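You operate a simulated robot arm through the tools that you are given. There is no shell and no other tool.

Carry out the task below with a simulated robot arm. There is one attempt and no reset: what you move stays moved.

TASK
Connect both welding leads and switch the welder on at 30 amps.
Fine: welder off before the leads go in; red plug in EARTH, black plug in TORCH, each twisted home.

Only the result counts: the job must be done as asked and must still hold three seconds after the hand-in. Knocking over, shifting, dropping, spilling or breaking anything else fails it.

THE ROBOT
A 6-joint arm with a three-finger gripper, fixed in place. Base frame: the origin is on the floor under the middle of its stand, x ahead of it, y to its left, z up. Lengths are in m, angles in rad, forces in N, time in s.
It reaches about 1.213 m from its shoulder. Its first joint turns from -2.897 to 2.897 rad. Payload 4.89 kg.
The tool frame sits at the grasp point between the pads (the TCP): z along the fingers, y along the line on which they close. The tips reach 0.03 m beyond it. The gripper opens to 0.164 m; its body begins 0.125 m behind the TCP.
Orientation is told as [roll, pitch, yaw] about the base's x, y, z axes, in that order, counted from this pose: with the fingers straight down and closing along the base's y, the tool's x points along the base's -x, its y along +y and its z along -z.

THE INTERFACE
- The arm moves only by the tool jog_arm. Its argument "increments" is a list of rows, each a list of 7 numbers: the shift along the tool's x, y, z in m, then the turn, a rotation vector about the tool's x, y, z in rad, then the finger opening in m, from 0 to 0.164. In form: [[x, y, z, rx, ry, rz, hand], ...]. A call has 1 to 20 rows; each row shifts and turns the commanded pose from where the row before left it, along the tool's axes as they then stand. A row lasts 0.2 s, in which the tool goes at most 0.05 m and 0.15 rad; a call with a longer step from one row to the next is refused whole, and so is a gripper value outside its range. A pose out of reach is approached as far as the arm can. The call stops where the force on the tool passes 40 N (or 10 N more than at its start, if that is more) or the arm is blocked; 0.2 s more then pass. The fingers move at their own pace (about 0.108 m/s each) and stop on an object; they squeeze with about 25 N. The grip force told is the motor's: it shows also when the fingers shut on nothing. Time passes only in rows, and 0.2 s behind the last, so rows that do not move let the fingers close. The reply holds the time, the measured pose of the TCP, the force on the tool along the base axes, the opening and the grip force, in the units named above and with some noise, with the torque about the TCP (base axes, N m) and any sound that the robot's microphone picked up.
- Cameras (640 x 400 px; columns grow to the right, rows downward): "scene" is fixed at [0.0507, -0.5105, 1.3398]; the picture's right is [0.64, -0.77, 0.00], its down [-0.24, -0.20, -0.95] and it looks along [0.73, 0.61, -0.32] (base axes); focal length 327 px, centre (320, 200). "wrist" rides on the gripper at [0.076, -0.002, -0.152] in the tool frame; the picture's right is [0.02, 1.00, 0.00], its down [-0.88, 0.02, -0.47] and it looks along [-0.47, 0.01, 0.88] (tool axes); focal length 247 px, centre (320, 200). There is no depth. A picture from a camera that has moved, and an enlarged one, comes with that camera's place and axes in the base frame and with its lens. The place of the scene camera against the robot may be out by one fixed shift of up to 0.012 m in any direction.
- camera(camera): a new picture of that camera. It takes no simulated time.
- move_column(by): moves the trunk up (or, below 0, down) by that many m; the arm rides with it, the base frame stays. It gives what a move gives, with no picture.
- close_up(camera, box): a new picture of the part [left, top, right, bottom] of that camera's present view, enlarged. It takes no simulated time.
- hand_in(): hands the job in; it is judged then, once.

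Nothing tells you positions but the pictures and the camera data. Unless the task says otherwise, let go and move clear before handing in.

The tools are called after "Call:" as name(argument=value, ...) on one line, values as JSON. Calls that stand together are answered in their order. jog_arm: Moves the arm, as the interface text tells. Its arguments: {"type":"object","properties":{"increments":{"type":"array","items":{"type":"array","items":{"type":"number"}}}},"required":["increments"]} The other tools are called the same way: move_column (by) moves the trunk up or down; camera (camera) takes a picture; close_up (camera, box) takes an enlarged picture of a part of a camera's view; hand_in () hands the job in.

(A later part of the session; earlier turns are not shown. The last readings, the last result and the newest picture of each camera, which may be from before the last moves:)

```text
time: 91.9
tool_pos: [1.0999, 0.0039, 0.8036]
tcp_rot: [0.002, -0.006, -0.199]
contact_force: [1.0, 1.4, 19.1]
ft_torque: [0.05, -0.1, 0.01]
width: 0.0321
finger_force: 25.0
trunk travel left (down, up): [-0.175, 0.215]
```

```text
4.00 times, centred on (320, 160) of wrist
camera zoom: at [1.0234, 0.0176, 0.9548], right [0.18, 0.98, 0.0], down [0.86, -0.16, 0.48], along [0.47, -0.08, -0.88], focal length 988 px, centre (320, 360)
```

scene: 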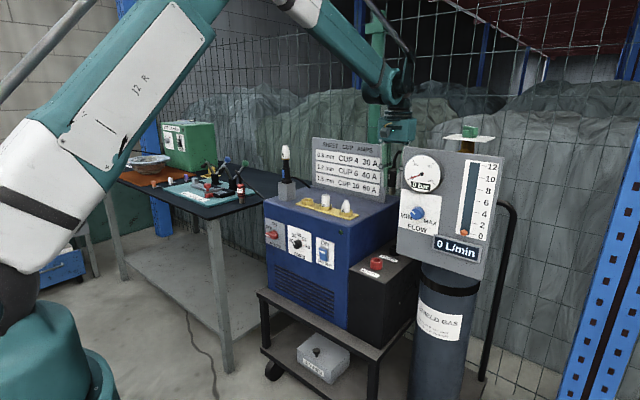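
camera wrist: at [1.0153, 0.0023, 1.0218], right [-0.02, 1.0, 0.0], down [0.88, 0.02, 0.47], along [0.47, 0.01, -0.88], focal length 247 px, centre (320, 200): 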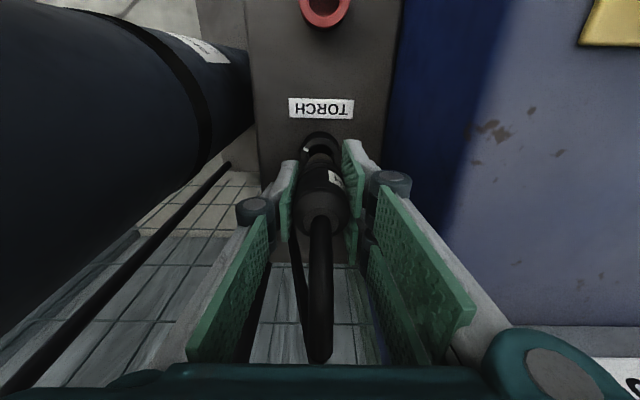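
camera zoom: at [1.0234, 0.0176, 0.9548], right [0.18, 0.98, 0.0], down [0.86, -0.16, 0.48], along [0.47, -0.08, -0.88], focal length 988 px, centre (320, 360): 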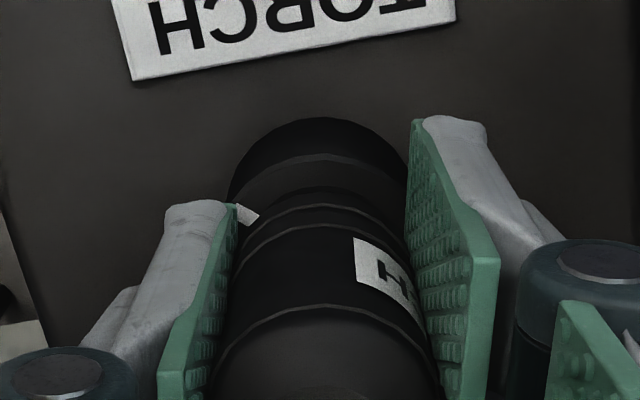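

The white mark turns together with the plug, so the socket collar rotates with it. I'll continue twisting clockwise until it comes home.

Call:
jog_arm(increments=[[0, 0, 0.0, 0, 0, 0.12, 0.01], [0, 0, 0.0, 0, 0, 0.12, 0.01], [0, 0, 0, 0, 0, 0.12, 0.01]])

Call:
close_up(camera="wrist", box=[270, 110, 370, 210])

```text
time: 92.7
tool_pos: [1.1015, 0.0041, 0.8042]
tcp_rot: [0.005, -0.004, -0.561]
contact_force: [0.0, 4.8, 18.4]
ft_torque: [0.17, -0.09, 0.02]
width: 0.0325
finger_force: 24.8
trunk travel left (down, up): [-0.175, 0.215]
```

```text
4.00 times, centred on (320, 160) of wrist
camera zoom: at [1.0329, 0.0433, 0.9549], right [0.51, 0.86, 0.0], down [0.75, -0.45, 0.48], along [0.41, -0.24, -0.88], focal length 988 px, centre (320, 360)
```

zoom: 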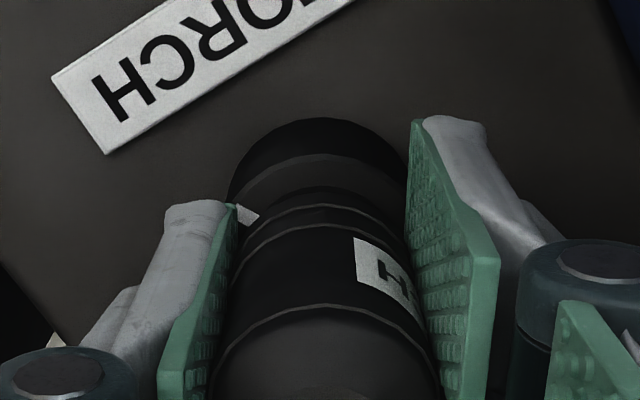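

Call:
jog_arm(increments=[[0, 0, 0.0, 0, 0, 0.12, 0.01], [0, 0, 0.0, 0, 0, 0.12, 0.01], [0, 0, 0, 0, 0, 0.12, 0.01], [0, 0, 0, 0, 0, 0.12, 0.01]])

Call:
close_up(camera="wrist", box=[270, 110, 370, 210])

```text
time: 93.7
tool_pos: [1.0994, 0.0043, 0.8047]
tcp_rot: [0.002, 0.0, -1.041]
contact_force: [-20.9, 6.8, 14.1]
ft_torque: [0.18, 0.66, 0.02]
width: 0.0323
finger_force: 24.7
trunk travel left (down, up): [-0.175, 0.215]
```

```text
4.00 times, centred on (320, 160) of wrist
camera zoom: at [1.0585, 0.0694, 0.955], right [0.85, 0.52, 0.0], down [0.46, -0.75, 0.47], along [0.25, -0.4, -0.88], focal length 988 px, centre (320, 360)
```

zoom: 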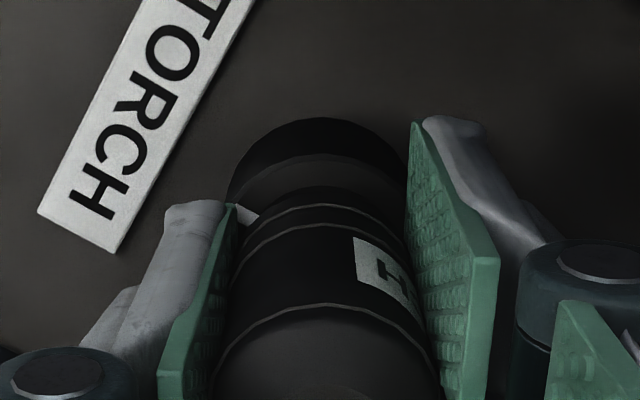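

Call:
jog_arm(increments=[[0.0003, -0.0005, 0.0, 0, 0, 0.12, 0.01], [0, 0, 0.0, 0, 0, 0.12, 0.01], [0, 0, 0, 0, 0, 0.12, 0.01], [0, 0, 0, 0, 0, 0.12, 0.01]])

Call:
close_up(camera="wrist", box=[270, 110, 370, 210])

Call:
close_up(camera="scene", box=[340, 180, 410, 275])

```text
time: 94.7
tool_pos: [1.1, 0.0016, 0.8034]
tcp_rot: [0.006, -0.001, -1.522]
contact_force: [-19.6, -11.1, -0.4]
ft_torque: [-0.41, 0.55, 0.79]
width: 0.0327
finger_force: 24.8
trunk travel left (down, up): [-0.175, 0.215]
```

```text
4.00 times, centred on (320, 160) of wrist
camera zoom: at [1.0935, 0.0785, 0.9543], right [1.0, 0.07, 0.0], down [0.06, -0.88, 0.47], along [0.04, -0.47, -0.88], focal length 988 px, centre (320, 360)
```

zoom: 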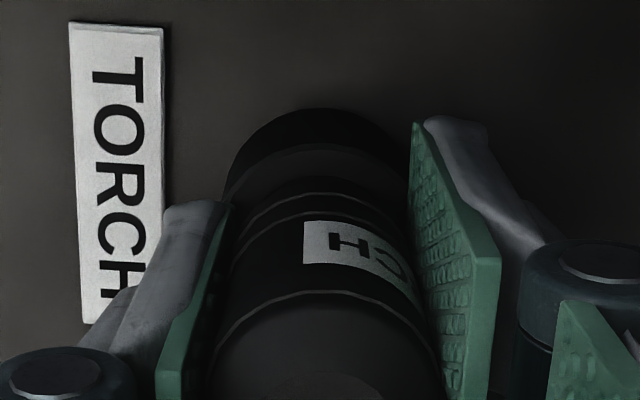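

```text
4.21 times, centred on (375, 228) of scene
camera zoom: at [0.0507, -0.5105, 1.3398], right [0.64, -0.77, 0.0], down [-0.24, -0.2, -0.95], along [0.73, 0.61, -0.32], focal length 1379 px, centre (88, 84)
```

zoom: 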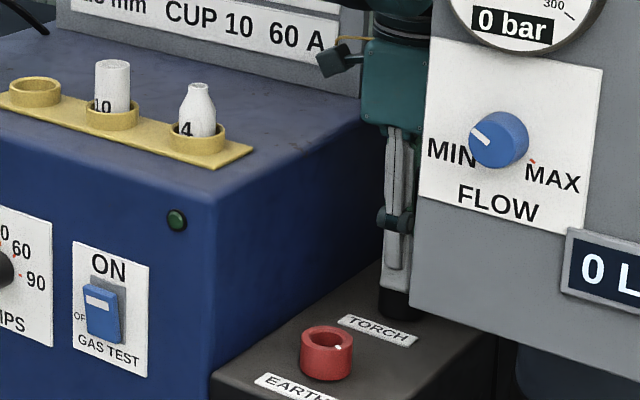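

The torque rose to 0.8 N·m and the plug started slipping in the grip, so the collar has reached its stop at about 60° of twist. I'll open and check before lifting.

Call:
jog_arm(increments=[[0, 0, 0, 0, 0, 0, 0.04], [0, 0, 0, 0, 0, 0, 0.06], [0, 0, 0, 0, 0, 0, 0.09], [0, 0, 0, 0, 0, 0, 0.09]])

Call:
camera(camera="wrist")

Call:
close_up(camera="wrist", box=[270, 110, 370, 210])

Call:
close_up(camera="scene", box=[365, 200, 410, 270])

```text
time: 95.7
tool_pos: [1.1018, 0.0043, 0.804]
tcp_rot: [0.005, -0.001, -1.52]
contact_force: [0.8, -0.5, 0.5]
ft_torque: [0.0, 0.02, -0.01]
width: 0.0901
finger_force: 0.0
trunk travel left (down, up): [-0.175, 0.215]
```

```text
taken
camera wrist: at [1.0939, 0.0805, 0.9542], right [1.0, 0.07, 0.0], down [0.06, -0.88, 0.47], along [0.04, -0.47, -0.88], focal length 247 px, centre (320, 200)
```

wrist: 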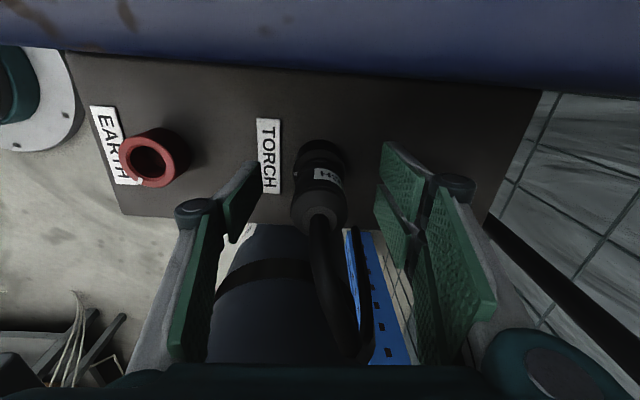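

```text
4.00 times, centred on (320, 160) of wrist
camera zoom: at [1.0939, 0.0805, 0.9542], right [1.0, 0.07, 0.0], down [0.06, -0.88, 0.47], along [0.04, -0.47, -0.88], focal length 988 px, centre (320, 360)
```

zoom: 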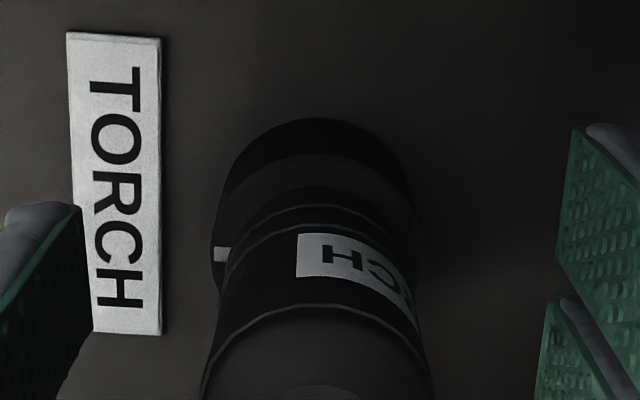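

```text
5.71 times, centred on (388, 235) of scene
camera zoom: at [0.0507, -0.5105, 1.3398], right [0.64, -0.77, 0.0], down [-0.24, -0.2, -0.95], along [0.73, 0.61, -0.32], focal length 1871 px, centre (-66, 0)
```

zoom: 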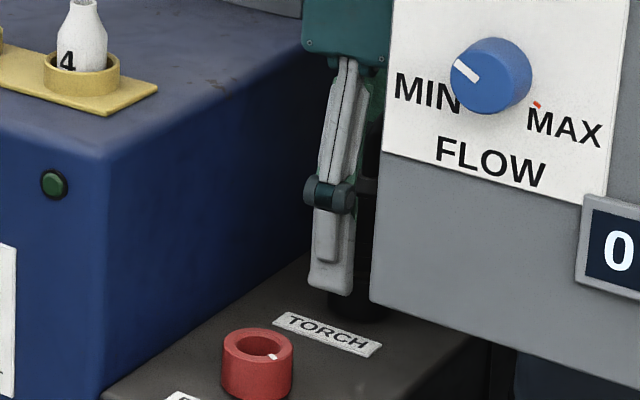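

Released; the plug stays put and the collar mark has moved 60° to the stop. I'll lift away and check how deep the plug sits.

Call:
jog_arm(increments=[[0, 0, -0.02, 0, 0, 0, 0.09], [0, 0, -0.03, 0, 0, 0, 0.09], [0, 0, -0.04, 0, 0, 0, 0.09], [0, 0, -0.04, 0, 0, 0, 0.09], [0, 0, -0.04, 0, 0, 0, 0.09], [0, 0, -0.04, 0, 0, 0, 0.09], [0, 0, 0, 0, 0, 0, 0.09]])

Call:
camera(camera="wrist")

Call:
close_up(camera="scene", box=[375, 215, 405, 265])

Call:
camera(camera="scene")

```text
time: 97.3
tool_pos: [1.0987, 0.0052, 1.014]
tcp_rot: [0.005, 0.0, -1.52]
contact_force: [-0.5, 0.1, 1.3]
ft_torque: [0.0, -0.05, 0.01]
width: 0.0901
finger_force: 0.0
trunk travel left (down, up): [-0.175, 0.215]
```

```text
taken
camera wrist: at [1.0923, 0.0809, 1.1644], right [1.0, 0.07, 0.0], down [0.06, -0.88, 0.47], along [0.04, -0.47, -0.88], focal length 247 px, centre (320, 200)
```

wrist: 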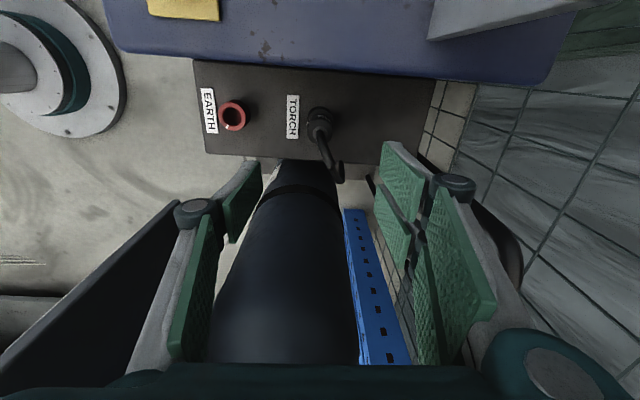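

```text
8.00 times, centred on (390, 240) of scene
camera zoom: at [0.0507, -0.5105, 1.3398], right [0.64, -0.77, 0.0], down [-0.24, -0.2, -0.95], along [0.73, 0.61, -0.32], focal length 2620 px, centre (-240, -120)
```

zoom: 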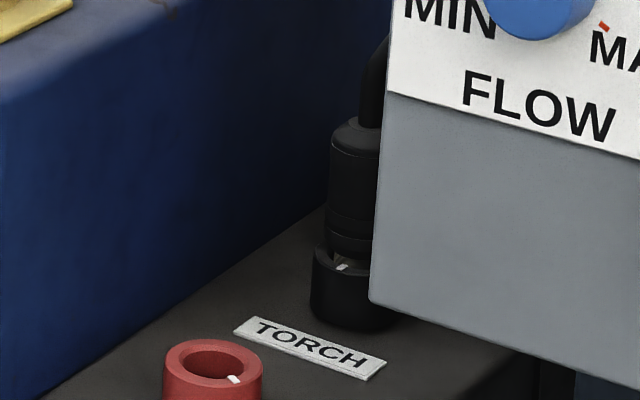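

```text
taken
```

scene: 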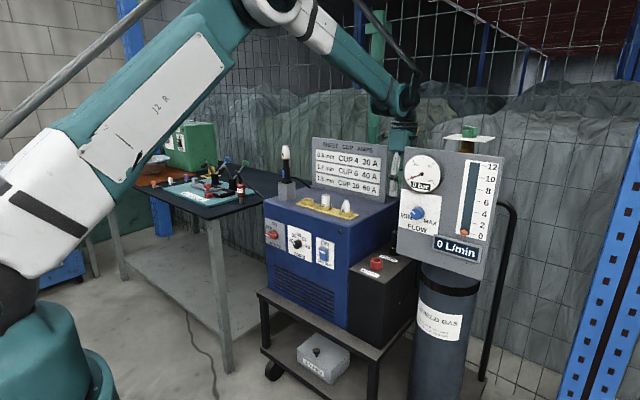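

Call:
close_up(camera="wrist", box=[212, 95, 252, 135])

Call:
close_up(camera="wrist", box=[295, 90, 345, 140])

```text
10.00 times, centred on (232, 115) of wrist
camera zoom: at [1.0923, 0.0809, 1.1644], right [1.0, 0.07, 0.0], down [0.06, -0.88, 0.47], along [0.04, -0.47, -0.88], focal length 2470 px, centre (1200, 1050)
```

zoom: 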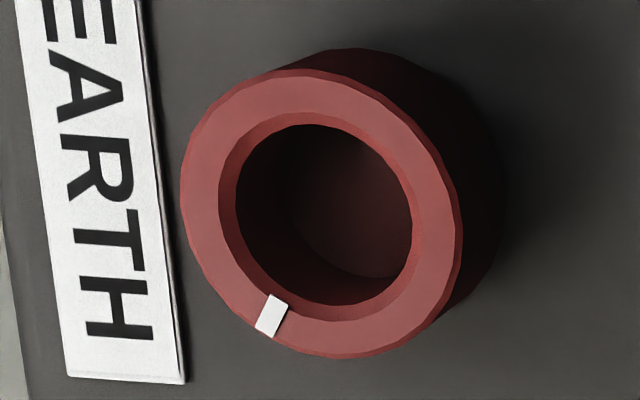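

```text
8.00 times, centred on (320, 115) of wrist
camera zoom: at [1.0923, 0.0809, 1.1644], right [1.0, 0.07, 0.0], down [0.06, -0.88, 0.47], along [0.04, -0.47, -0.88], focal length 1976 px, centre (320, 880)
```

zoom: 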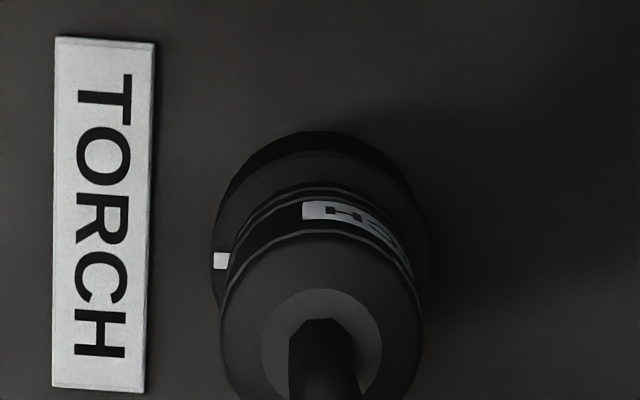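

The plug is held in the collar and didn't spring back. To be sure it's seated and latched, I'll re-grip it and do a gentle push and pull test.

Call:
jog_arm(increments=[[0, 0, 0.04, 0, 0, 0, 0.09], [0, 0, 0.04, 0, 0, 0, 0.09], [0, 0, 0.04, 0, 0, 0, 0.09], [0, 0, 0.04, 0, 0, 0, 0.09], [0, 0, 0.03, 0, 0, 0, 0.09], [0, 0, 0.016, 0, 0, 0, 0.09], [0, 0, 0, 0, 0, 0, 0.09]])

Call:
close_up(camera="wrist", box=[230, 110, 410, 250])

```text
time: 98.9
tool_pos: [1.1007, 0.0045, 0.8098]
tcp_rot: [0.003, 0.0, -1.522]
contact_force: [0.0, 0.2, 0.2]
ft_torque: [0.0, 0.05, 0.02]
width: 0.0899
finger_force: 0.0
trunk travel left (down, up): [-0.175, 0.215]
```

```text
2.86 times, centred on (320, 180) of wrist
camera zoom: at [1.0938, 0.0814, 0.959], right [1.0, 0.07, 0.0], down [0.06, -0.88, 0.47], along [0.04, -0.47, -0.88], focal length 706 px, centre (320, 257)
```

zoom: 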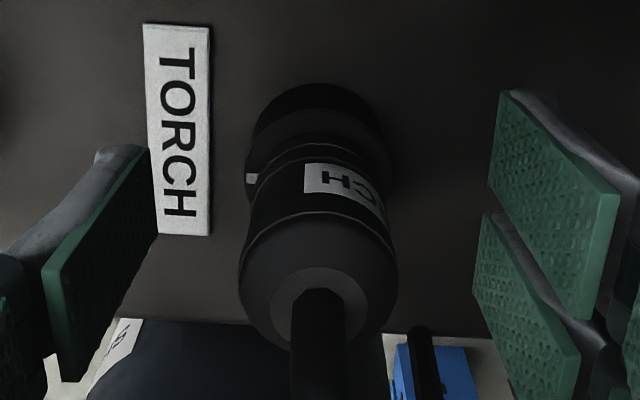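

Call:
jog_arm(increments=[[0, 0, 0.0, 0, 0, 0, 0.05], [0, 0, 0, 0, 0, 0, 0.03], [0, 0, 0, 0, 0, 0, 0.01], [0, 0, 0, 0, 0, 0, 0.01]])

Call:
jog_arm(increments=[[0, 0, -0.0008, 0, 0, 0, 0.01], [0, 0, 0, 0, 0, 0, 0.01]])

Call:
jog_arm(increments=[[0, 0, -0.0008, 0, 0, 0, 0.01], [0, 0, 0, 0, 0, 0, 0.01]])

```text
time: 99.9
tool_pos: [1.1, 0.0054, 0.8095]
tcp_rot: [0.003, 0.001, -1.52]
contact_force: [-19.5, 0.3, -6.2]
ft_torque: [0.02, 0.56, 0.05]
width: 0.0324
finger_force: 25.2
trunk travel left (down, up): [-0.175, 0.215]
```

```text
time: 100.5
tool_pos: [1.1003, 0.005, 0.8077]
tcp_rot: [0.004, 0.001, -1.519]
contact_force: [-23.3, 2.2, -13.7]
ft_torque: [0.1, 0.58, 0.01]
width: 0.0323
finger_force: 24.5
trunk travel left (down, up): [-0.175, 0.215]
```

```text
time: 101.1
tool_pos: [1.0998, 0.0052, 0.808]
tcp_rot: [0.003, 0.0, -1.518]
contact_force: [-7.1, 1.7, -8.2]
ft_torque: [0.02, 0.15, 0.02]
width: 0.0322
finger_force: 25.4
trunk travel left (down, up): [-0.175, 0.215]
stopped in row 2: the force on the tool passed its limit at 41 N (the readings are from after the stop); the commanded pose is now the measured one
```

Pulling up meets firm resistance, so the TORCH plug is latched. I'll release it and go for the EARTH plug.

Call:
jog_arm(increments=[[0, 0, 0, 0, 0, 0, 0.04], [0, 0, 0, 0, 0, 0, 0.07], [0, 0, 0, 0, 0, 0, 0.09], [0, 0, 0, 0, 0, 0, 0.09]])

Call:
jog_arm(increments=[[0, 0, -0.03, 0, 0, 0, 0.09], [0, 0, -0.04, 0, 0, 0, 0.09], [0, 0, -0.04, 0, 0, 0, 0.09], [0, 0, -0.04, 0, 0, 0, 0.09], [0, 0, -0.04, 0, 0, 0, 0.09], [0, 0, -0.04, 0, 0, 0, 0.09], [0, 0, -0.04, 0, 0, 0, 0.09], [0, 0, -0.04, 0, 0, 0, 0.09], [0, 0, -0.03, 0, 0, 0, 0.09], [0, 0, 0, 0, 0, 0, 0.09]])

Call:
close_up(camera="wrist", box=[200, 70, 400, 200])

Call:
camera(camera="scene")

```text
time: 102.1
tool_pos: [1.0999, 0.0062, 0.809]
tcp_rot: [0.004, 0.001, -1.517]
contact_force: [0.4, -0.2, -0.2]
ft_torque: [0.03, 0.01, 0.0]
width: 0.09
finger_force: 0.1
trunk travel left (down, up): [-0.175, 0.215]
```

```text
time: 104.3
tool_pos: [1.0991, 0.0048, 1.1499]
tcp_rot: [0.003, 0.002, -1.517]
contact_force: [-1.0, -0.2, -0.4]
ft_torque: [-0.02, -0.05, -0.02]
width: 0.0899
finger_force: 0.0
trunk travel left (down, up): [-0.175, 0.215]
```

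```text
3.08 times, centred on (300, 135) of wrist
camera zoom: at [1.0915, 0.0817, 1.3005], right [1.0, 0.07, 0.0], down [0.06, -0.88, 0.47], along [0.04, -0.47, -0.88], focal length 760 px, centre (382, 400)
```

zoom: 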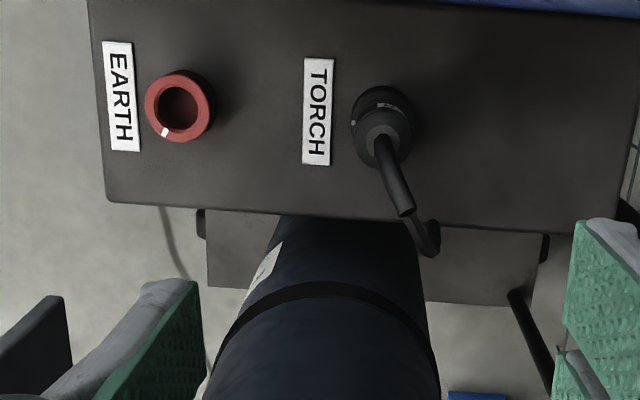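

```text
taken
```

scene: 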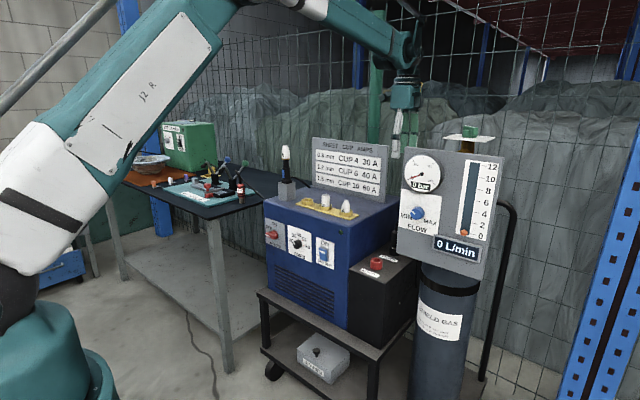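

TORCH is done. I'll retreat, turn back to yaw +90°, and head to the EARTH plug.

Call:
jog_arm(increments=[[0, 0, -0.045, 0, 0, 0, 0.09], [0, 0, -0.045, 0, 0, 0, 0.09], [0, -0.045, 0, 0, 0, -0.12, 0.09], [0, -0.045, 0, 0, 0, -0.12, 0.09], [0, -0.045, 0, 0, 0, -0.12, 0.09], [0, -0.045, 0, 0, 0, -0.12, 0.09], [0, -0.045, 0, 0, 0, -0.12, 0.09], [0, 0, 0, 0, 0, -0.145, 0.09], [0, 0, 0, 0, 0, -0.145, 0.09], [0, 0, 0, 0, 0, -0.145, 0.09], [0, 0, 0, 0, 0, -0.145, 0.09], [0, 0, 0, 0, 0, -0.145, 0.09], [0, 0, 0, 0, 0, -0.145, 0.09], [0, 0, 0, 0, 0, -0.145, 0.09], [0, 0, 0, 0, 0, -0.145, 0.09], [0, 0, 0, 0, 0, -0.145, 0.09]])

```text
time: 107.7
tool_pos: [0.8859, -0.059, 1.2388]
tcp_rot: [0.0, -0.004, 0.39]
contact_force: [0.0, 0.0, 0.9]
ft_torque: [0.03, 0.05, 0.02]
width: 0.09
finger_force: 0.0
trunk travel left (down, up): [-0.175, 0.215]
```

Call:
jog_arm(increments=[[-0.0073, 0.0375, 0, 0, 0, 0, 0.09], [-0.0073, 0.0375, 0, 0, 0, 0, 0.09], [-0.0073, 0.0375, 0, 0, 0, 0, 0.09], [-0.0073, 0.0375, 0, 0, 0, 0, 0.09], [0, 0, 0, 0, 0, -0.1476, 0.09], [0, 0, 0, 0, 0, -0.1476, 0.09], [0, 0, 0, 0, 0, -0.1476, 0.09], [0, 0, 0, 0, 0, -0.1476, 0.09], [0, 0, 0, 0, 0, -0.1476, 0.09], [0, 0, 0, 0, 0, -0.1476, 0.09], [0, 0, 0, 0, 0, -0.1476, 0.09], [0, 0, 0, 0, 0, -0.1476, 0.09], [0, 0, 0, 0, 0, 0, 0.09]])

Call:
jog_arm(increments=[[-0.045, 0.01, 0, 0, 0, 0, 0.09], [-0.045, 0.01, 0, 0, 0, 0, 0.09], [-0.045, 0.01, 0, 0, 0, 0, 0.09], [-0.045, 0.01, 0, 0, 0, 0, 0.09], [-0.045, 0.01, 0, 0, 0, 0, 0.09], [-0.045, 0.01, 0, 0, 0, 0, 0.09], [-0.045, 0.0, 0, 0, 0, 0, 0.09], [-0.045, 0.0, 0, 0, 0, 0, 0.09], [-0.045, 0.0, 0, 0, 0, 0, 0.09], [-0.045, 0.0, 0, 0, 0, 0, 0.09], [-0.045, 0.0, 0, 0, 0, 0, 0.09], [-0.045, -0.01, 0, 0, 0, 0, 0.09], [0, 0, 0, 0, 0, 0, 0.09]])

Call:
camera(camera="wrist")

Call:
camera(camera="scene")

```text
time: 110.5
tool_pos: [0.8564, 0.0906, 1.2379]
tcp_rot: [-0.003, -0.003, 1.568]
contact_force: [0.0, 0.8, 0.2]
ft_torque: [-0.03, -0.05, -0.04]
width: 0.0903
finger_force: 0.0
trunk travel left (down, up): [-0.175, 0.215]
```

```text
time: 113.3
tool_pos: [0.8063, 0.6323, 1.2389]
tcp_rot: [-0.005, -0.001, 1.568]
contact_force: [-0.1, 1.3, 0.3]
ft_torque: [-0.19, 0.04, 0.01]
width: 0.0901
finger_force: 0.1
trunk travel left (down, up): [-0.175, 0.215]
```

```text
taken
camera wrist: at [0.8074, 0.5564, 1.389], right [-1.0, -0.02, 0.0], down [-0.02, 0.88, 0.47], along [-0.01, 0.47, -0.88], focal length 247 px, centre (320, 200)
```

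wrist: 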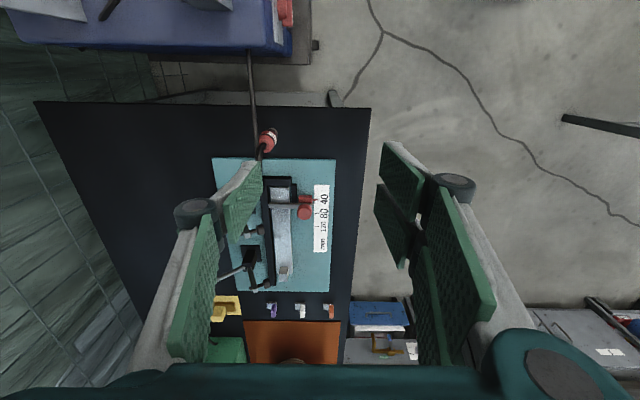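

```text
taken
```

scene: 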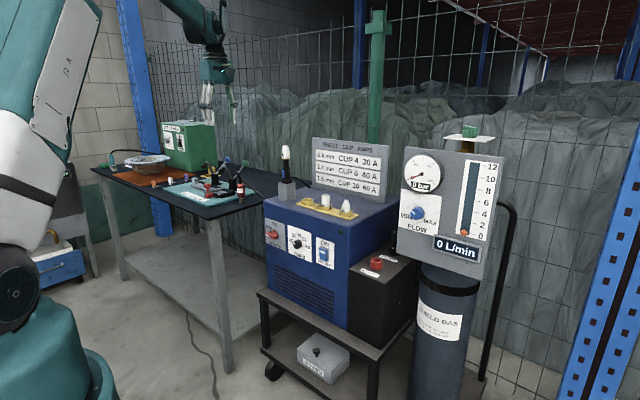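

Call:
jog_arm(increments=[[-0.013, -0.026, 0.03, 0, 0, 0, 0.09], [-0.013, -0.026, 0.03, 0, 0, 0, 0.09], [-0.013, -0.026, 0.03, 0, 0, 0, 0.09], [-0.013, -0.026, 0.03, 0, 0, 0, 0.09], [0, 0, 0, 0.005, 0, -0.003, 0.09], [0, 0, 0, 0, 0, 0, 0.09]])

Call:
camera(camera="wrist")

Call:
close_up(camera="scene", box=[170, 110, 300, 220])

```text
time: 114.7
tool_pos: [0.9126, 0.6836, 1.1196]
tcp_rot: [-0.009, -0.003, 1.57]
contact_force: [-0.1, 1.0, -1.1]
ft_torque: [-0.05, 0.12, 0.03]
width: 0.0897
finger_force: 0.1
trunk travel left (down, up): [-0.175, 0.215]
```

```text
taken
camera wrist: at [0.9127, 0.6069, 1.27], right [-1.0, -0.02, -0.01], down [-0.02, 0.88, 0.47], along [0.0, 0.47, -0.88], focal length 247 px, centre (320, 200)
```

wrist: 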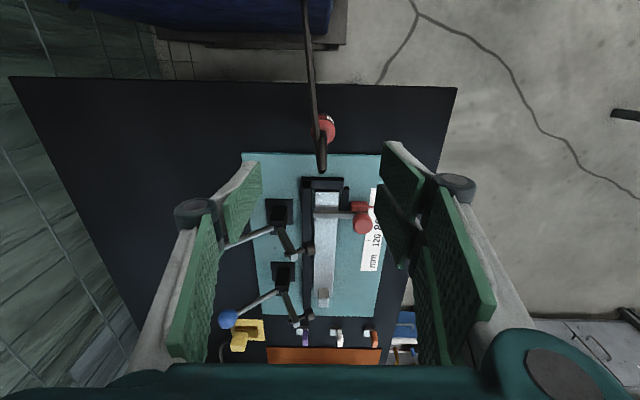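

```text
3.64 times, centred on (235, 165) of scene
camera zoom: at [0.0507, -0.5105, 1.3398], right [0.64, -0.77, 0.0], down [-0.24, -0.2, -0.95], along [0.73, 0.61, -0.32], focal length 1191 px, centre (629, 327)
```

zoom: 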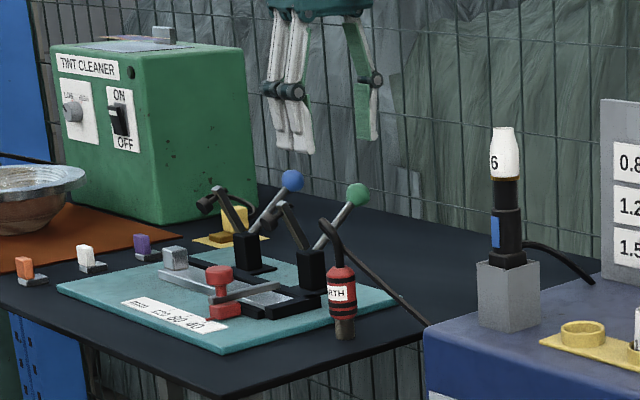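

Call:
jog_arm(increments=[[0, 0.002, 0.03, -0.002, -0.008, 0, 0.09], [0, 0.0015, 0.03, 0, 0, 0, 0.09], [0, 0, 0.03, 0, 0, 0, 0.09], [0, 0, 0.03, 0, 0, 0, 0.09], [0, 0, 0, 0, 0, 0, 0.09]])

Call:
camera(camera="wrist")

Call:
close_up(camera="scene", box=[190, 120, 290, 210])

```text
time: 115.9
tool_pos: [0.9093, 0.6824, 0.9985]
tcp_rot: [-0.006, -0.008, 1.571]
contact_force: [-0.2, -0.4, 0.0]
ft_torque: [-0.01, 0.0, -0.02]
width: 0.0901
finger_force: 0.1
trunk travel left (down, up): [-0.175, 0.215]
```

```text
taken
camera wrist: at [0.9095, 0.606, 1.1488], right [-1.0, -0.02, -0.01], down [-0.02, 0.88, 0.48], along [0.0, 0.48, -0.88], focal length 247 px, centre (320, 200)
```

wrist: 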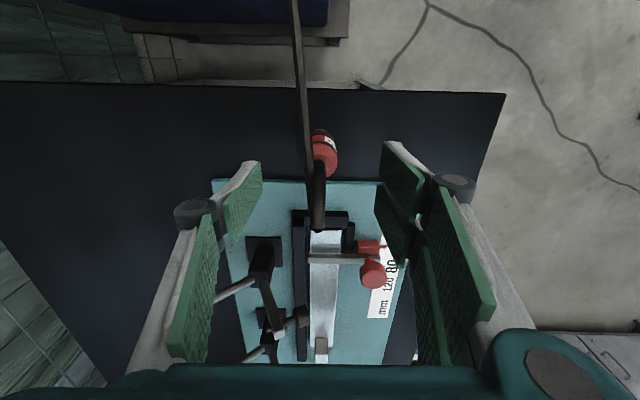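

```text
4.44 times, centred on (240, 165) of scene
camera zoom: at [0.0507, -0.5105, 1.3398], right [0.64, -0.77, 0.0], down [-0.24, -0.2, -0.95], along [0.73, 0.61, -0.32], focal length 1455 px, centre (676, 356)
```

zoom: 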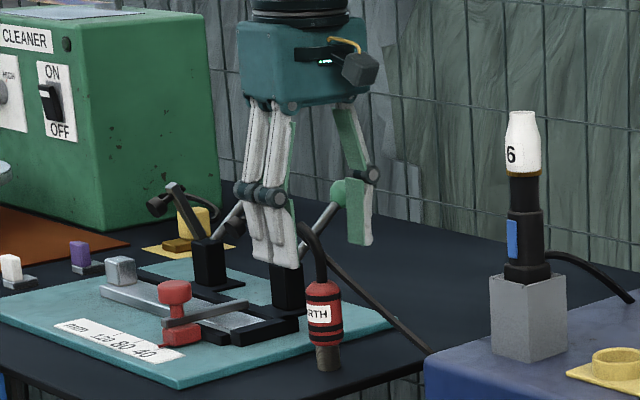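

Call:
jog_arm(increments=[[0, 0.002, 0.03, -0.008, -0.006, 0, 0.09], [0, 0, 0.03, 0, 0, 0, 0.09], [0, 0, 0.028, 0, 0, 0, 0.09], [0, 0, 0, 0, 0, 0, 0.09]])

Call:
camera(camera="wrist")

Call:
close_up(camera="scene", box=[200, 140, 280, 205])

```text
time: 116.9
tool_pos: [0.9092, 0.6846, 0.9102]
tcp_rot: [0.003, -0.015, 1.57]
contact_force: [0.3, 0.3, -0.9]
ft_torque: [-0.04, 0.07, 0.0]
width: 0.0898
finger_force: 0.1
trunk travel left (down, up): [-0.175, 0.215]
```

```text
taken
camera wrist: at [0.9097, 0.6059, 1.0606], right [-1.0, -0.02, 0.0], down [-0.02, 0.87, 0.49], along [-0.01, 0.49, -0.87], focal length 247 px, centre (320, 200)
```

wrist: 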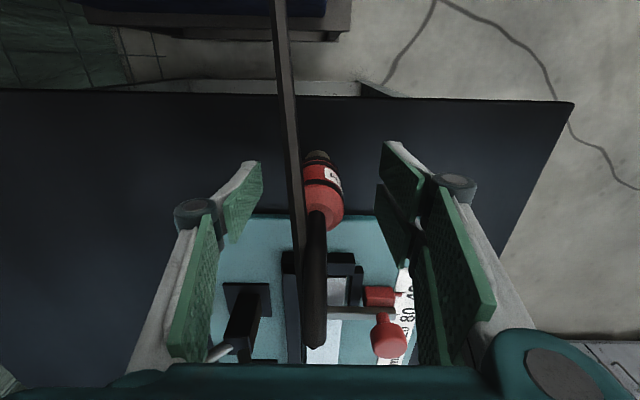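

```text
6.15 times, centred on (240, 172) of scene
camera zoom: at [0.0507, -0.5105, 1.3398], right [0.64, -0.77, 0.0], down [-0.24, -0.2, -0.95], along [0.73, 0.61, -0.32], focal length 2015 px, centre (812, 369)
```

zoom: 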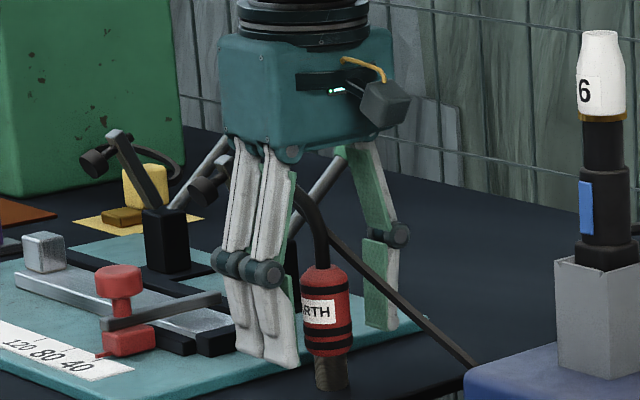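

Centred. I'll correct the small tilt, go 4 mm lower, and close on the EARTH plug.

Call:
jog_arm(increments=[[0, 0.0005, 0.004, 0.003, 0.015, 0, 0.09], [0, 0, 0, 0, 0, 0, 0.06], [0, 0, 0, 0, 0, 0, 0.048], [0, 0, 0, 0, 0, 0, 0.044]])

Call:
close_up(camera="wrist", box=[220, 130, 420, 360])

```text
time: 117.9
tool_pos: [0.9078, 0.6847, 0.9074]
tcp_rot: [-0.002, 0.0, 1.571]
contact_force: [-0.7, -0.2, 0.0]
ft_torque: [-0.04, 0.0, 0.0]
width: 0.0439
finger_force: 0.0
trunk travel left (down, up): [-0.175, 0.215]
```

```text
1.74 times, centred on (320, 245) of wrist
camera zoom: at [0.9086, 0.6083, 1.0579], right [-1.0, -0.02, 0.0], down [-0.02, 0.88, 0.47], along [-0.01, 0.47, -0.88], focal length 430 px, centre (320, 122)
```

zoom: 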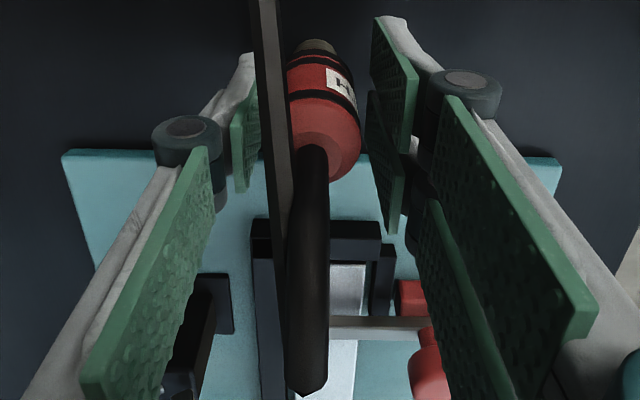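

Call:
jog_arm(increments=[[0, 0.0012, 0.001, 0, 0, 0, 0.044], [0, 0, 0, 0, 0, 0, 0.036], [0, 0, 0, 0, 0, 0, 0.02], [0, 0, 0, 0, 0, 0, 0.01], [0, 0, 0, 0, 0, 0, 0.01]])

Call:
jog_arm(increments=[[0, 0, -0.01, 0, 0, 0, 0.01], [0, 0, -0.02, 0, 0, 0, 0.01], [0, 0, -0.03, 0, 0, 0, 0.01], [0, 0, -0.03, 0, 0, 0, 0.01], [0, 0, -0.03, 0, 0, 0, 0.01], [0, 0, -0.03, 0, 0, 0, 0.01], [0, 0, -0.03, 0, 0, 0, 0.01], [0, 0, 0, 0, 0, 0, 0.01]])

Call:
close_up(camera="scene", box=[190, 100, 290, 200])

Call:
camera(camera="wrist")

```text
time: 119.1
tool_pos: [0.9057, 0.684, 0.9054]
tcp_rot: [-0.001, -0.001, 1.57]
contact_force: [-0.4, -0.6, 1.4]
ft_torque: [-0.03, 0.02, -0.05]
width: 0.0322
finger_force: 25.5
trunk travel left (down, up): [-0.175, 0.215]
```

```text
time: 120.9
tool_pos: [0.9048, 0.6838, 1.0881]
tcp_rot: [0.0, 0.001, 1.572]
contact_force: [-0.1, 0.5, 0.8]
ft_torque: [0.0, -0.04, -0.01]
width: 0.0323
finger_force: 24.5
trunk travel left (down, up): [-0.175, 0.215]
```

```text
4.00 times, centred on (240, 150) of scene
camera zoom: at [0.0507, -0.5105, 1.3398], right [0.64, -0.77, 0.0], down [-0.24, -0.2, -0.95], along [0.73, 0.61, -0.32], focal length 1310 px, centre (640, 400)
```

zoom: 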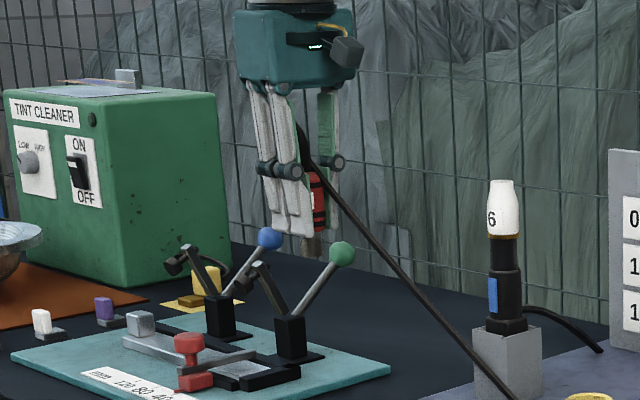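

```text
taken
camera wrist: at [0.9072, 0.6081, 1.2392], right [-1.0, -0.02, 0.0], down [-0.02, 0.88, 0.47], along [-0.01, 0.47, -0.88], focal length 247 px, centre (320, 200)
```

wrist: 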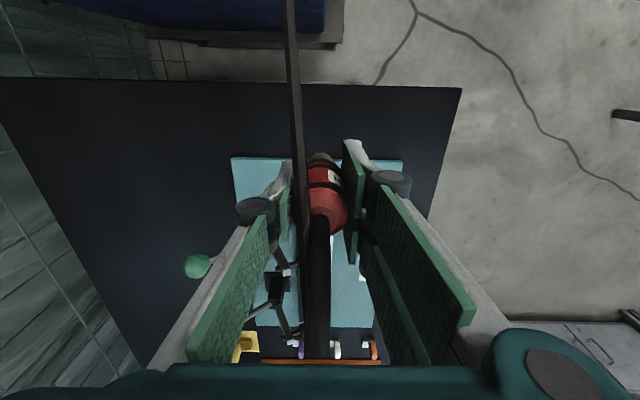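

EARTH plug is in hand. I'll back out toward the robot and up, travel across clear of the torch, and turn to yaw 0.

Call:
jog_arm(increments=[[0, 0.03, -0.025, 0, 0, 0, 0.01], [0, 0.03, -0.025, 0, 0, 0, 0.01], [0, 0.03, -0.025, 0, 0, 0, 0.01], [0, 0.03, -0.025, 0, 0, 0, 0.01], [0.02, 0.03, -0.02, 0, 0, 0, 0.01], [0.045, 0, 0, 0, 0, 0, 0.01], [0.045, 0, 0, 0, 0, 0, 0.01], [0.045, 0, 0, 0, 0, 0, 0.01], [0.045, 0, 0, 0, 0, 0, 0.01], [0.045, 0, 0, 0, 0, 0, 0.01], [0.045, 0, 0, 0, 0, 0, 0.01], [0.045, 0, 0, 0, 0, 0, 0.01], [0.045, 0, 0, 0, 0, 0, 0.01], [0.045, 0, 0, 0, 0, 0, 0.01], [0.045, 0, 0, 0, 0, 0, 0.01], [0.045, 0, 0, 0, 0, 0, 0.01], [0, 0, 0, 0, 0, 0, 0.01]])

Call:
jog_arm(increments=[[0, 0, 0, 0, 0, 0.145, 0.01], [0, 0, 0, 0, 0, 0.145, 0.01], [0, 0, 0, 0, 0, 0.145, 0.01], [0, 0, 0, 0, 0, 0.145, 0.01], [0, 0, 0, 0, 0, 0.145, 0.01], [0, 0, 0, 0, 0, 0.145, 0.01], [0, 0, 0, 0, 0, 0.145, 0.01], [0, 0, 0, 0, 0, 0.145, 0.01], [0, 0, 0, 0, 0, 0.145, 0.01], [0, 0, 0, 0, 0, 0.145, 0.01], [0, 0, 0, 0, 0, 0.12, 0.01], [0, 0, 0, 0, 0, 0, 0.01]])

Call:
camera(camera="scene")

```text
time: 124.5
tool_pos: [0.7561, 0.1702, 1.2051]
tcp_rot: [-0.002, 0.0, 1.571]
contact_force: [-1.3, -0.1, -1.3]
ft_torque: [0.07, -0.02, 0.05]
width: 0.0322
finger_force: 25.2
trunk travel left (down, up): [-0.175, 0.215]
```

```text
time: 127.1
tool_pos: [0.7573, 0.1693, 1.207]
tcp_rot: [0.0, -0.003, -0.002]
contact_force: [0.0, -1.0, -1.1]
ft_torque: [0.02, -0.03, 0.0]
width: 0.0323
finger_force: 25.2
trunk travel left (down, up): [-0.175, 0.215]
```

```text
taken
```

scene: 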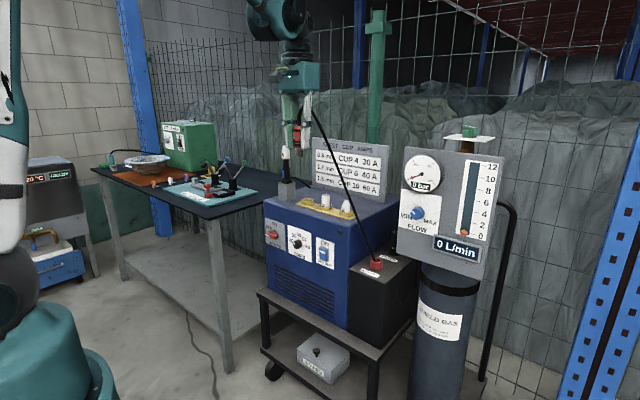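

Call:
jog_arm(increments=[[-0.0263, -0.0273, 0.0175, 0, 0, 0, 0.01], [-0.0263, -0.0273, 0.0175, 0, 0, 0, 0.01], [-0.0263, -0.0273, 0.0175, 0, 0, 0, 0.01], [-0.0263, -0.0273, 0.0175, 0, 0, 0, 0.01], [-0.0263, -0.0273, 0.0175, 0, 0, 0, 0.01], [-0.0263, -0.0273, 0.0175, 0, 0, 0, 0.01], [0, 0, 0, 0, 0, 0, 0.01]])

Call:
camera(camera="wrist")

Call:
close_up(camera="wrist", box=[280, 90, 360, 190])

```text
time: 128.7
tool_pos: [0.9141, 0.0069, 1.1014]
tcp_rot: [0.001, -0.001, 0.0]
contact_force: [0.9, -0.2, -1.9]
ft_torque: [0.01, 0.14, -0.03]
width: 0.0322
finger_force: 24.4
trunk travel left (down, up): [-0.175, 0.215]
```

```text
taken
camera wrist: at [0.8364, 0.0052, 1.2512], right [-0.02, 1.0, 0.0], down [0.88, 0.02, 0.47], along [0.47, 0.01, -0.88], focal length 247 px, centre (320, 200)
```

wrist: 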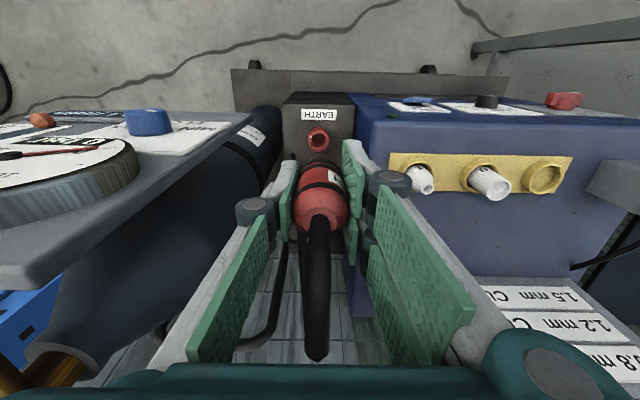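

```text
4.00 times, centred on (320, 140) of wrist
camera zoom: at [0.8364, 0.0052, 1.2512], right [-0.02, 1.0, 0.0], down [0.88, 0.02, 0.47], along [0.47, 0.01, -0.88], focal length 988 px, centre (320, 440)
```

zoom: 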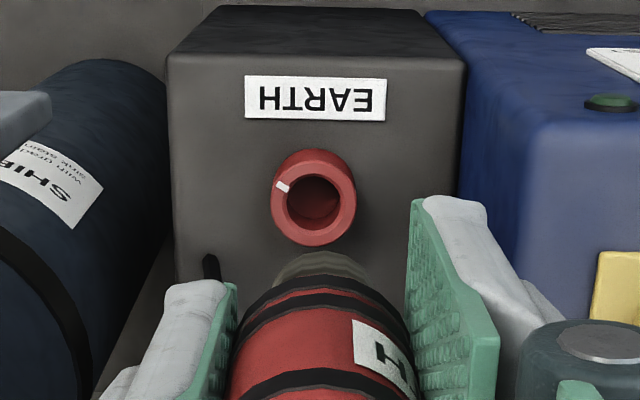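

The EARTH plug hangs the same way in the grip as the first one did. I'll move over the EARTH socket at about (0.962, 0.005) and descend in stages.

Call:
jog_arm(increments=[[-0.023, -0.001, 0.035, 0, 0, 0, 0.01], [-0.023, -0.001, 0.035, 0, 0, 0, 0.01], [0, 0, 0.04, 0, 0, 0, 0.01], [0, 0, 0.04, 0, 0, 0, 0.01], [0, 0, 0.04, 0, 0, 0, 0.01], [0, 0, 0.03, 0, 0, 0, 0.01], [0, 0, 0.01, 0, 0, 0, 0.01], [0, 0, 0, 0, 0, 0, 0.01]])

Call:
camera(camera="wrist")

Call:
close_up(camera="wrist", box=[270, 110, 370, 210])

Call:
close_up(camera="scene", box=[330, 150, 430, 290])

```text
time: 130.5
tool_pos: [0.9589, 0.005, 0.8712]
tcp_rot: [0.0, -0.001, -0.001]
contact_force: [-0.2, -0.6, -0.9]
ft_torque: [0.0, 0.08, 0.02]
width: 0.0323
finger_force: 24.8
trunk travel left (down, up): [-0.175, 0.215]
```

```text
taken
camera wrist: at [0.8819, 0.003, 1.0214], right [-0.02, 1.0, 0.0], down [0.88, 0.02, 0.47], along [0.47, 0.01, -0.88], focal length 247 px, centre (320, 200)
```

wrist: 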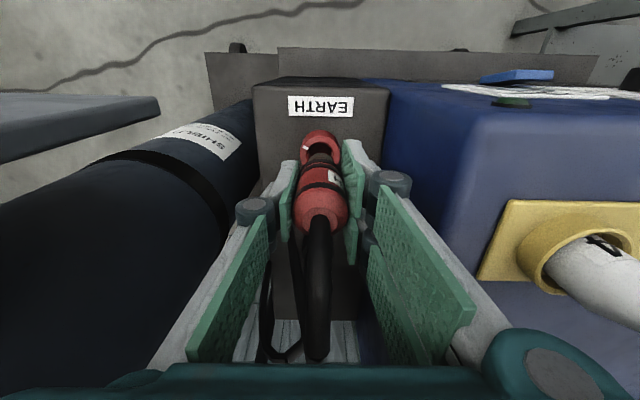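

```text
4.00 times, centred on (320, 160) of wrist
camera zoom: at [0.8819, 0.003, 1.0214], right [-0.02, 1.0, 0.0], down [0.88, 0.02, 0.47], along [0.47, 0.01, -0.88], focal length 988 px, centre (320, 360)
```

zoom: 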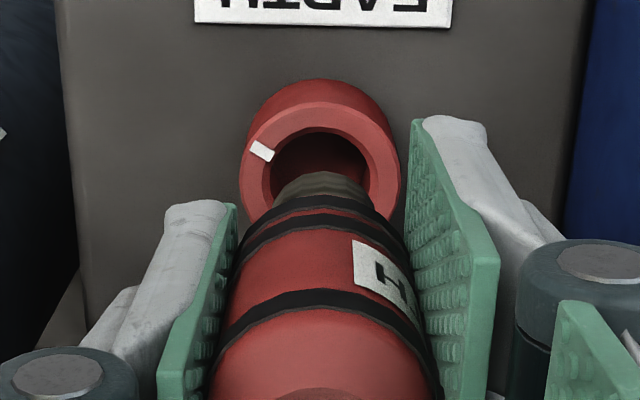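

```text
2.86 times, centred on (380, 220) of scene
camera zoom: at [0.0507, -0.5105, 1.3398], right [0.64, -0.77, 0.0], down [-0.24, -0.2, -0.95], along [0.73, 0.61, -0.32], focal length 936 px, centre (149, 143)
```

zoom: 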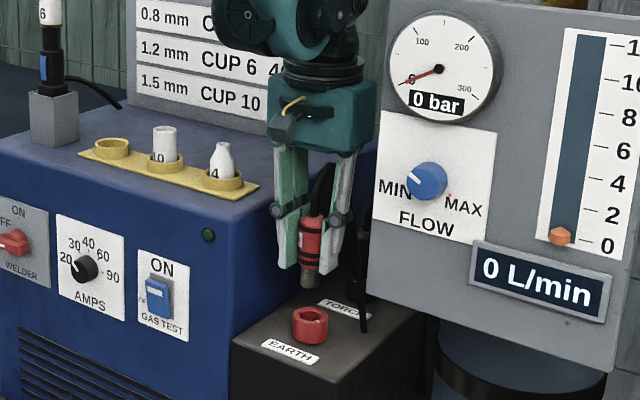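

Call:
jog_arm(increments=[[-0.0035, 0, 0.012, 0, 0, 0, 0.01], [-0.0035, 0, 0.012, 0, 0, 0, 0.01], [0, 0, 0.011, 0, 0, 0, 0.01], [0, 0, 0.009, 0, 0, 0, 0.01], [0, 0, 0, 0, 0, 0, 0.01]])

Call:
close_up(camera="wrist", box=[298, 132, 348, 172])

Call:
close_up(camera="scene", box=[355, 220, 405, 275])

```text
time: 131.7
tool_pos: [0.9669, 0.0042, 0.8282]
tcp_rot: [0.0, 0.0, -0.001]
contact_force: [0.1, -0.1, -1.7]
ft_torque: [-0.04, 0.01, -0.02]
width: 0.0323
finger_force: 25.4
trunk travel left (down, up): [-0.175, 0.215]
```

```text
10.00 times, centred on (323, 152) of wrist
camera zoom: at [0.8903, 0.003, 0.9777], right [-0.02, 1.0, 0.0], down [0.88, 0.02, 0.47], along [0.47, 0.01, -0.88], focal length 2470 px, centre (290, 680)
```

zoom: 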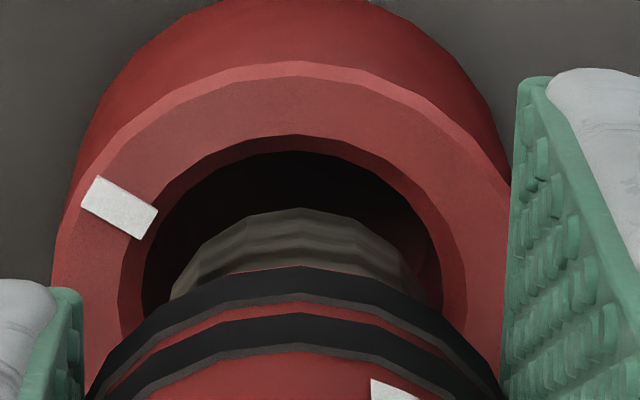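

```text
7.27 times, centred on (380, 248) of scene
camera zoom: at [0.0507, -0.5105, 1.3398], right [0.64, -0.77, 0.0], down [-0.24, -0.2, -0.95], along [0.73, 0.61, -0.32], focal length 2381 px, centre (-116, -146)
```

zoom: 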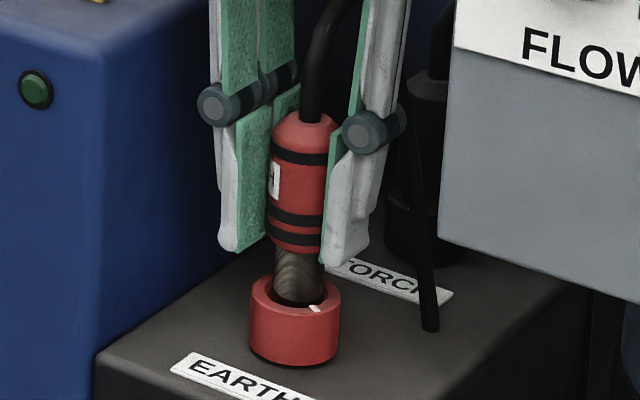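

Very clear view: sideways is aligned, and the pin is about 1.5 mm too far forward. I'll correct that and lower slowly.

Call:
jog_arm(increments=[[0.0015, 0, 0.002, 0, 0, 0, 0.01], [0, 0, 0.003, 0, 0, 0, 0.01], [0, 0, 0.003, 0, 0, 0, 0.01], [0, 0, 0.003, 0, 0, 0, 0.01]])

Call:
close_up(camera="wrist", box=[298, 132, 348, 172])

Call:
close_up(camera="scene", box=[355, 220, 405, 275])

```text
time: 132.7
tool_pos: [0.9662, 0.0048, 0.8176]
tcp_rot: [-0.001, -0.001, 0.0]
contact_force: [-0.1, -0.9, -0.3]
ft_torque: [0.0, 0.0, -0.01]
width: 0.0322
finger_force: 24.6
trunk travel left (down, up): [-0.175, 0.215]
```

```text
10.00 times, centred on (323, 152) of wrist
camera zoom: at [0.8889, 0.0028, 0.9672], right [-0.02, 1.0, 0.0], down [0.88, 0.02, 0.47], along [0.47, 0.01, -0.88], focal length 2470 px, centre (290, 680)
```

zoom: 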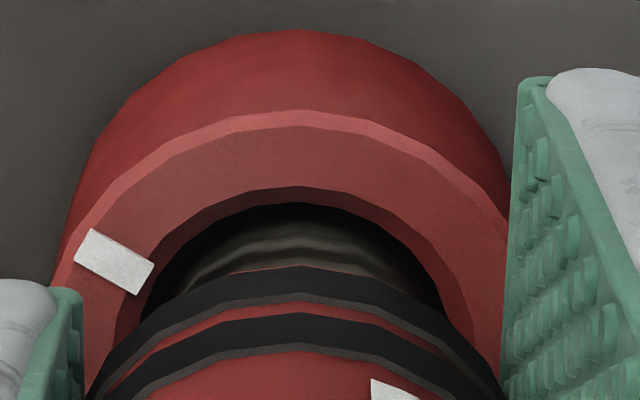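

```text
7.27 times, centred on (380, 248) of scene
camera zoom: at [0.0507, -0.5105, 1.3398], right [0.64, -0.77, 0.0], down [-0.24, -0.2, -0.95], along [0.73, 0.61, -0.32], focal length 2381 px, centre (-116, -146)
```

zoom: 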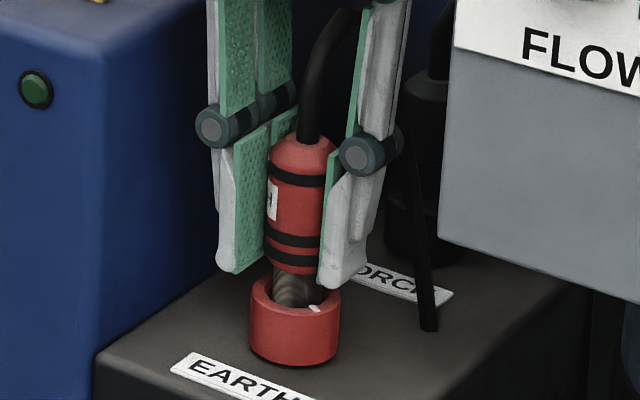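

The pin is entering cleanly. Continuing down.

Call:
jog_arm(increments=[[0.0005, 0, 0.003, 0, 0, 0, 0.01], [0, 0, 0.003, 0, 0, 0, 0.01], [0, 0, 0.003, 0, 0, 0, 0.01]])

Call:
close_up(camera="scene", box=[355, 220, 405, 275])

```text
time: 133.5
tool_pos: [0.9659, 0.0037, 0.8083]
tcp_rot: [0.001, -0.004, 0.0]
contact_force: [-0.4, 0.9, -2.3]
ft_torque: [0.01, -0.01, -0.02]
width: 0.0322
finger_force: 25.6
trunk travel left (down, up): [-0.175, 0.215]
```

```text
7.27 times, centred on (380, 248) of scene
camera zoom: at [0.0507, -0.5105, 1.3398], right [0.64, -0.77, 0.0], down [-0.24, -0.2, -0.95], along [0.73, 0.61, -0.32], focal length 2381 px, centre (-116, -146)
```

zoom: 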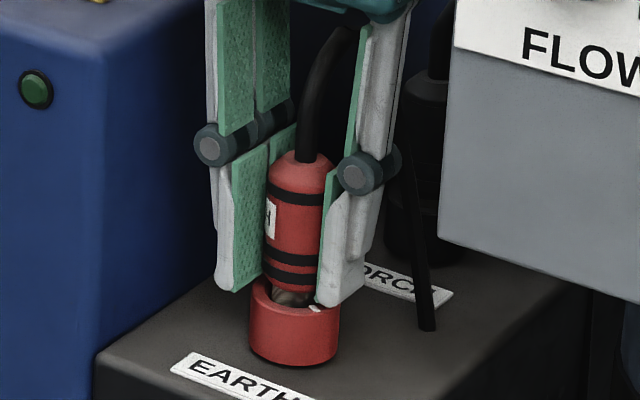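

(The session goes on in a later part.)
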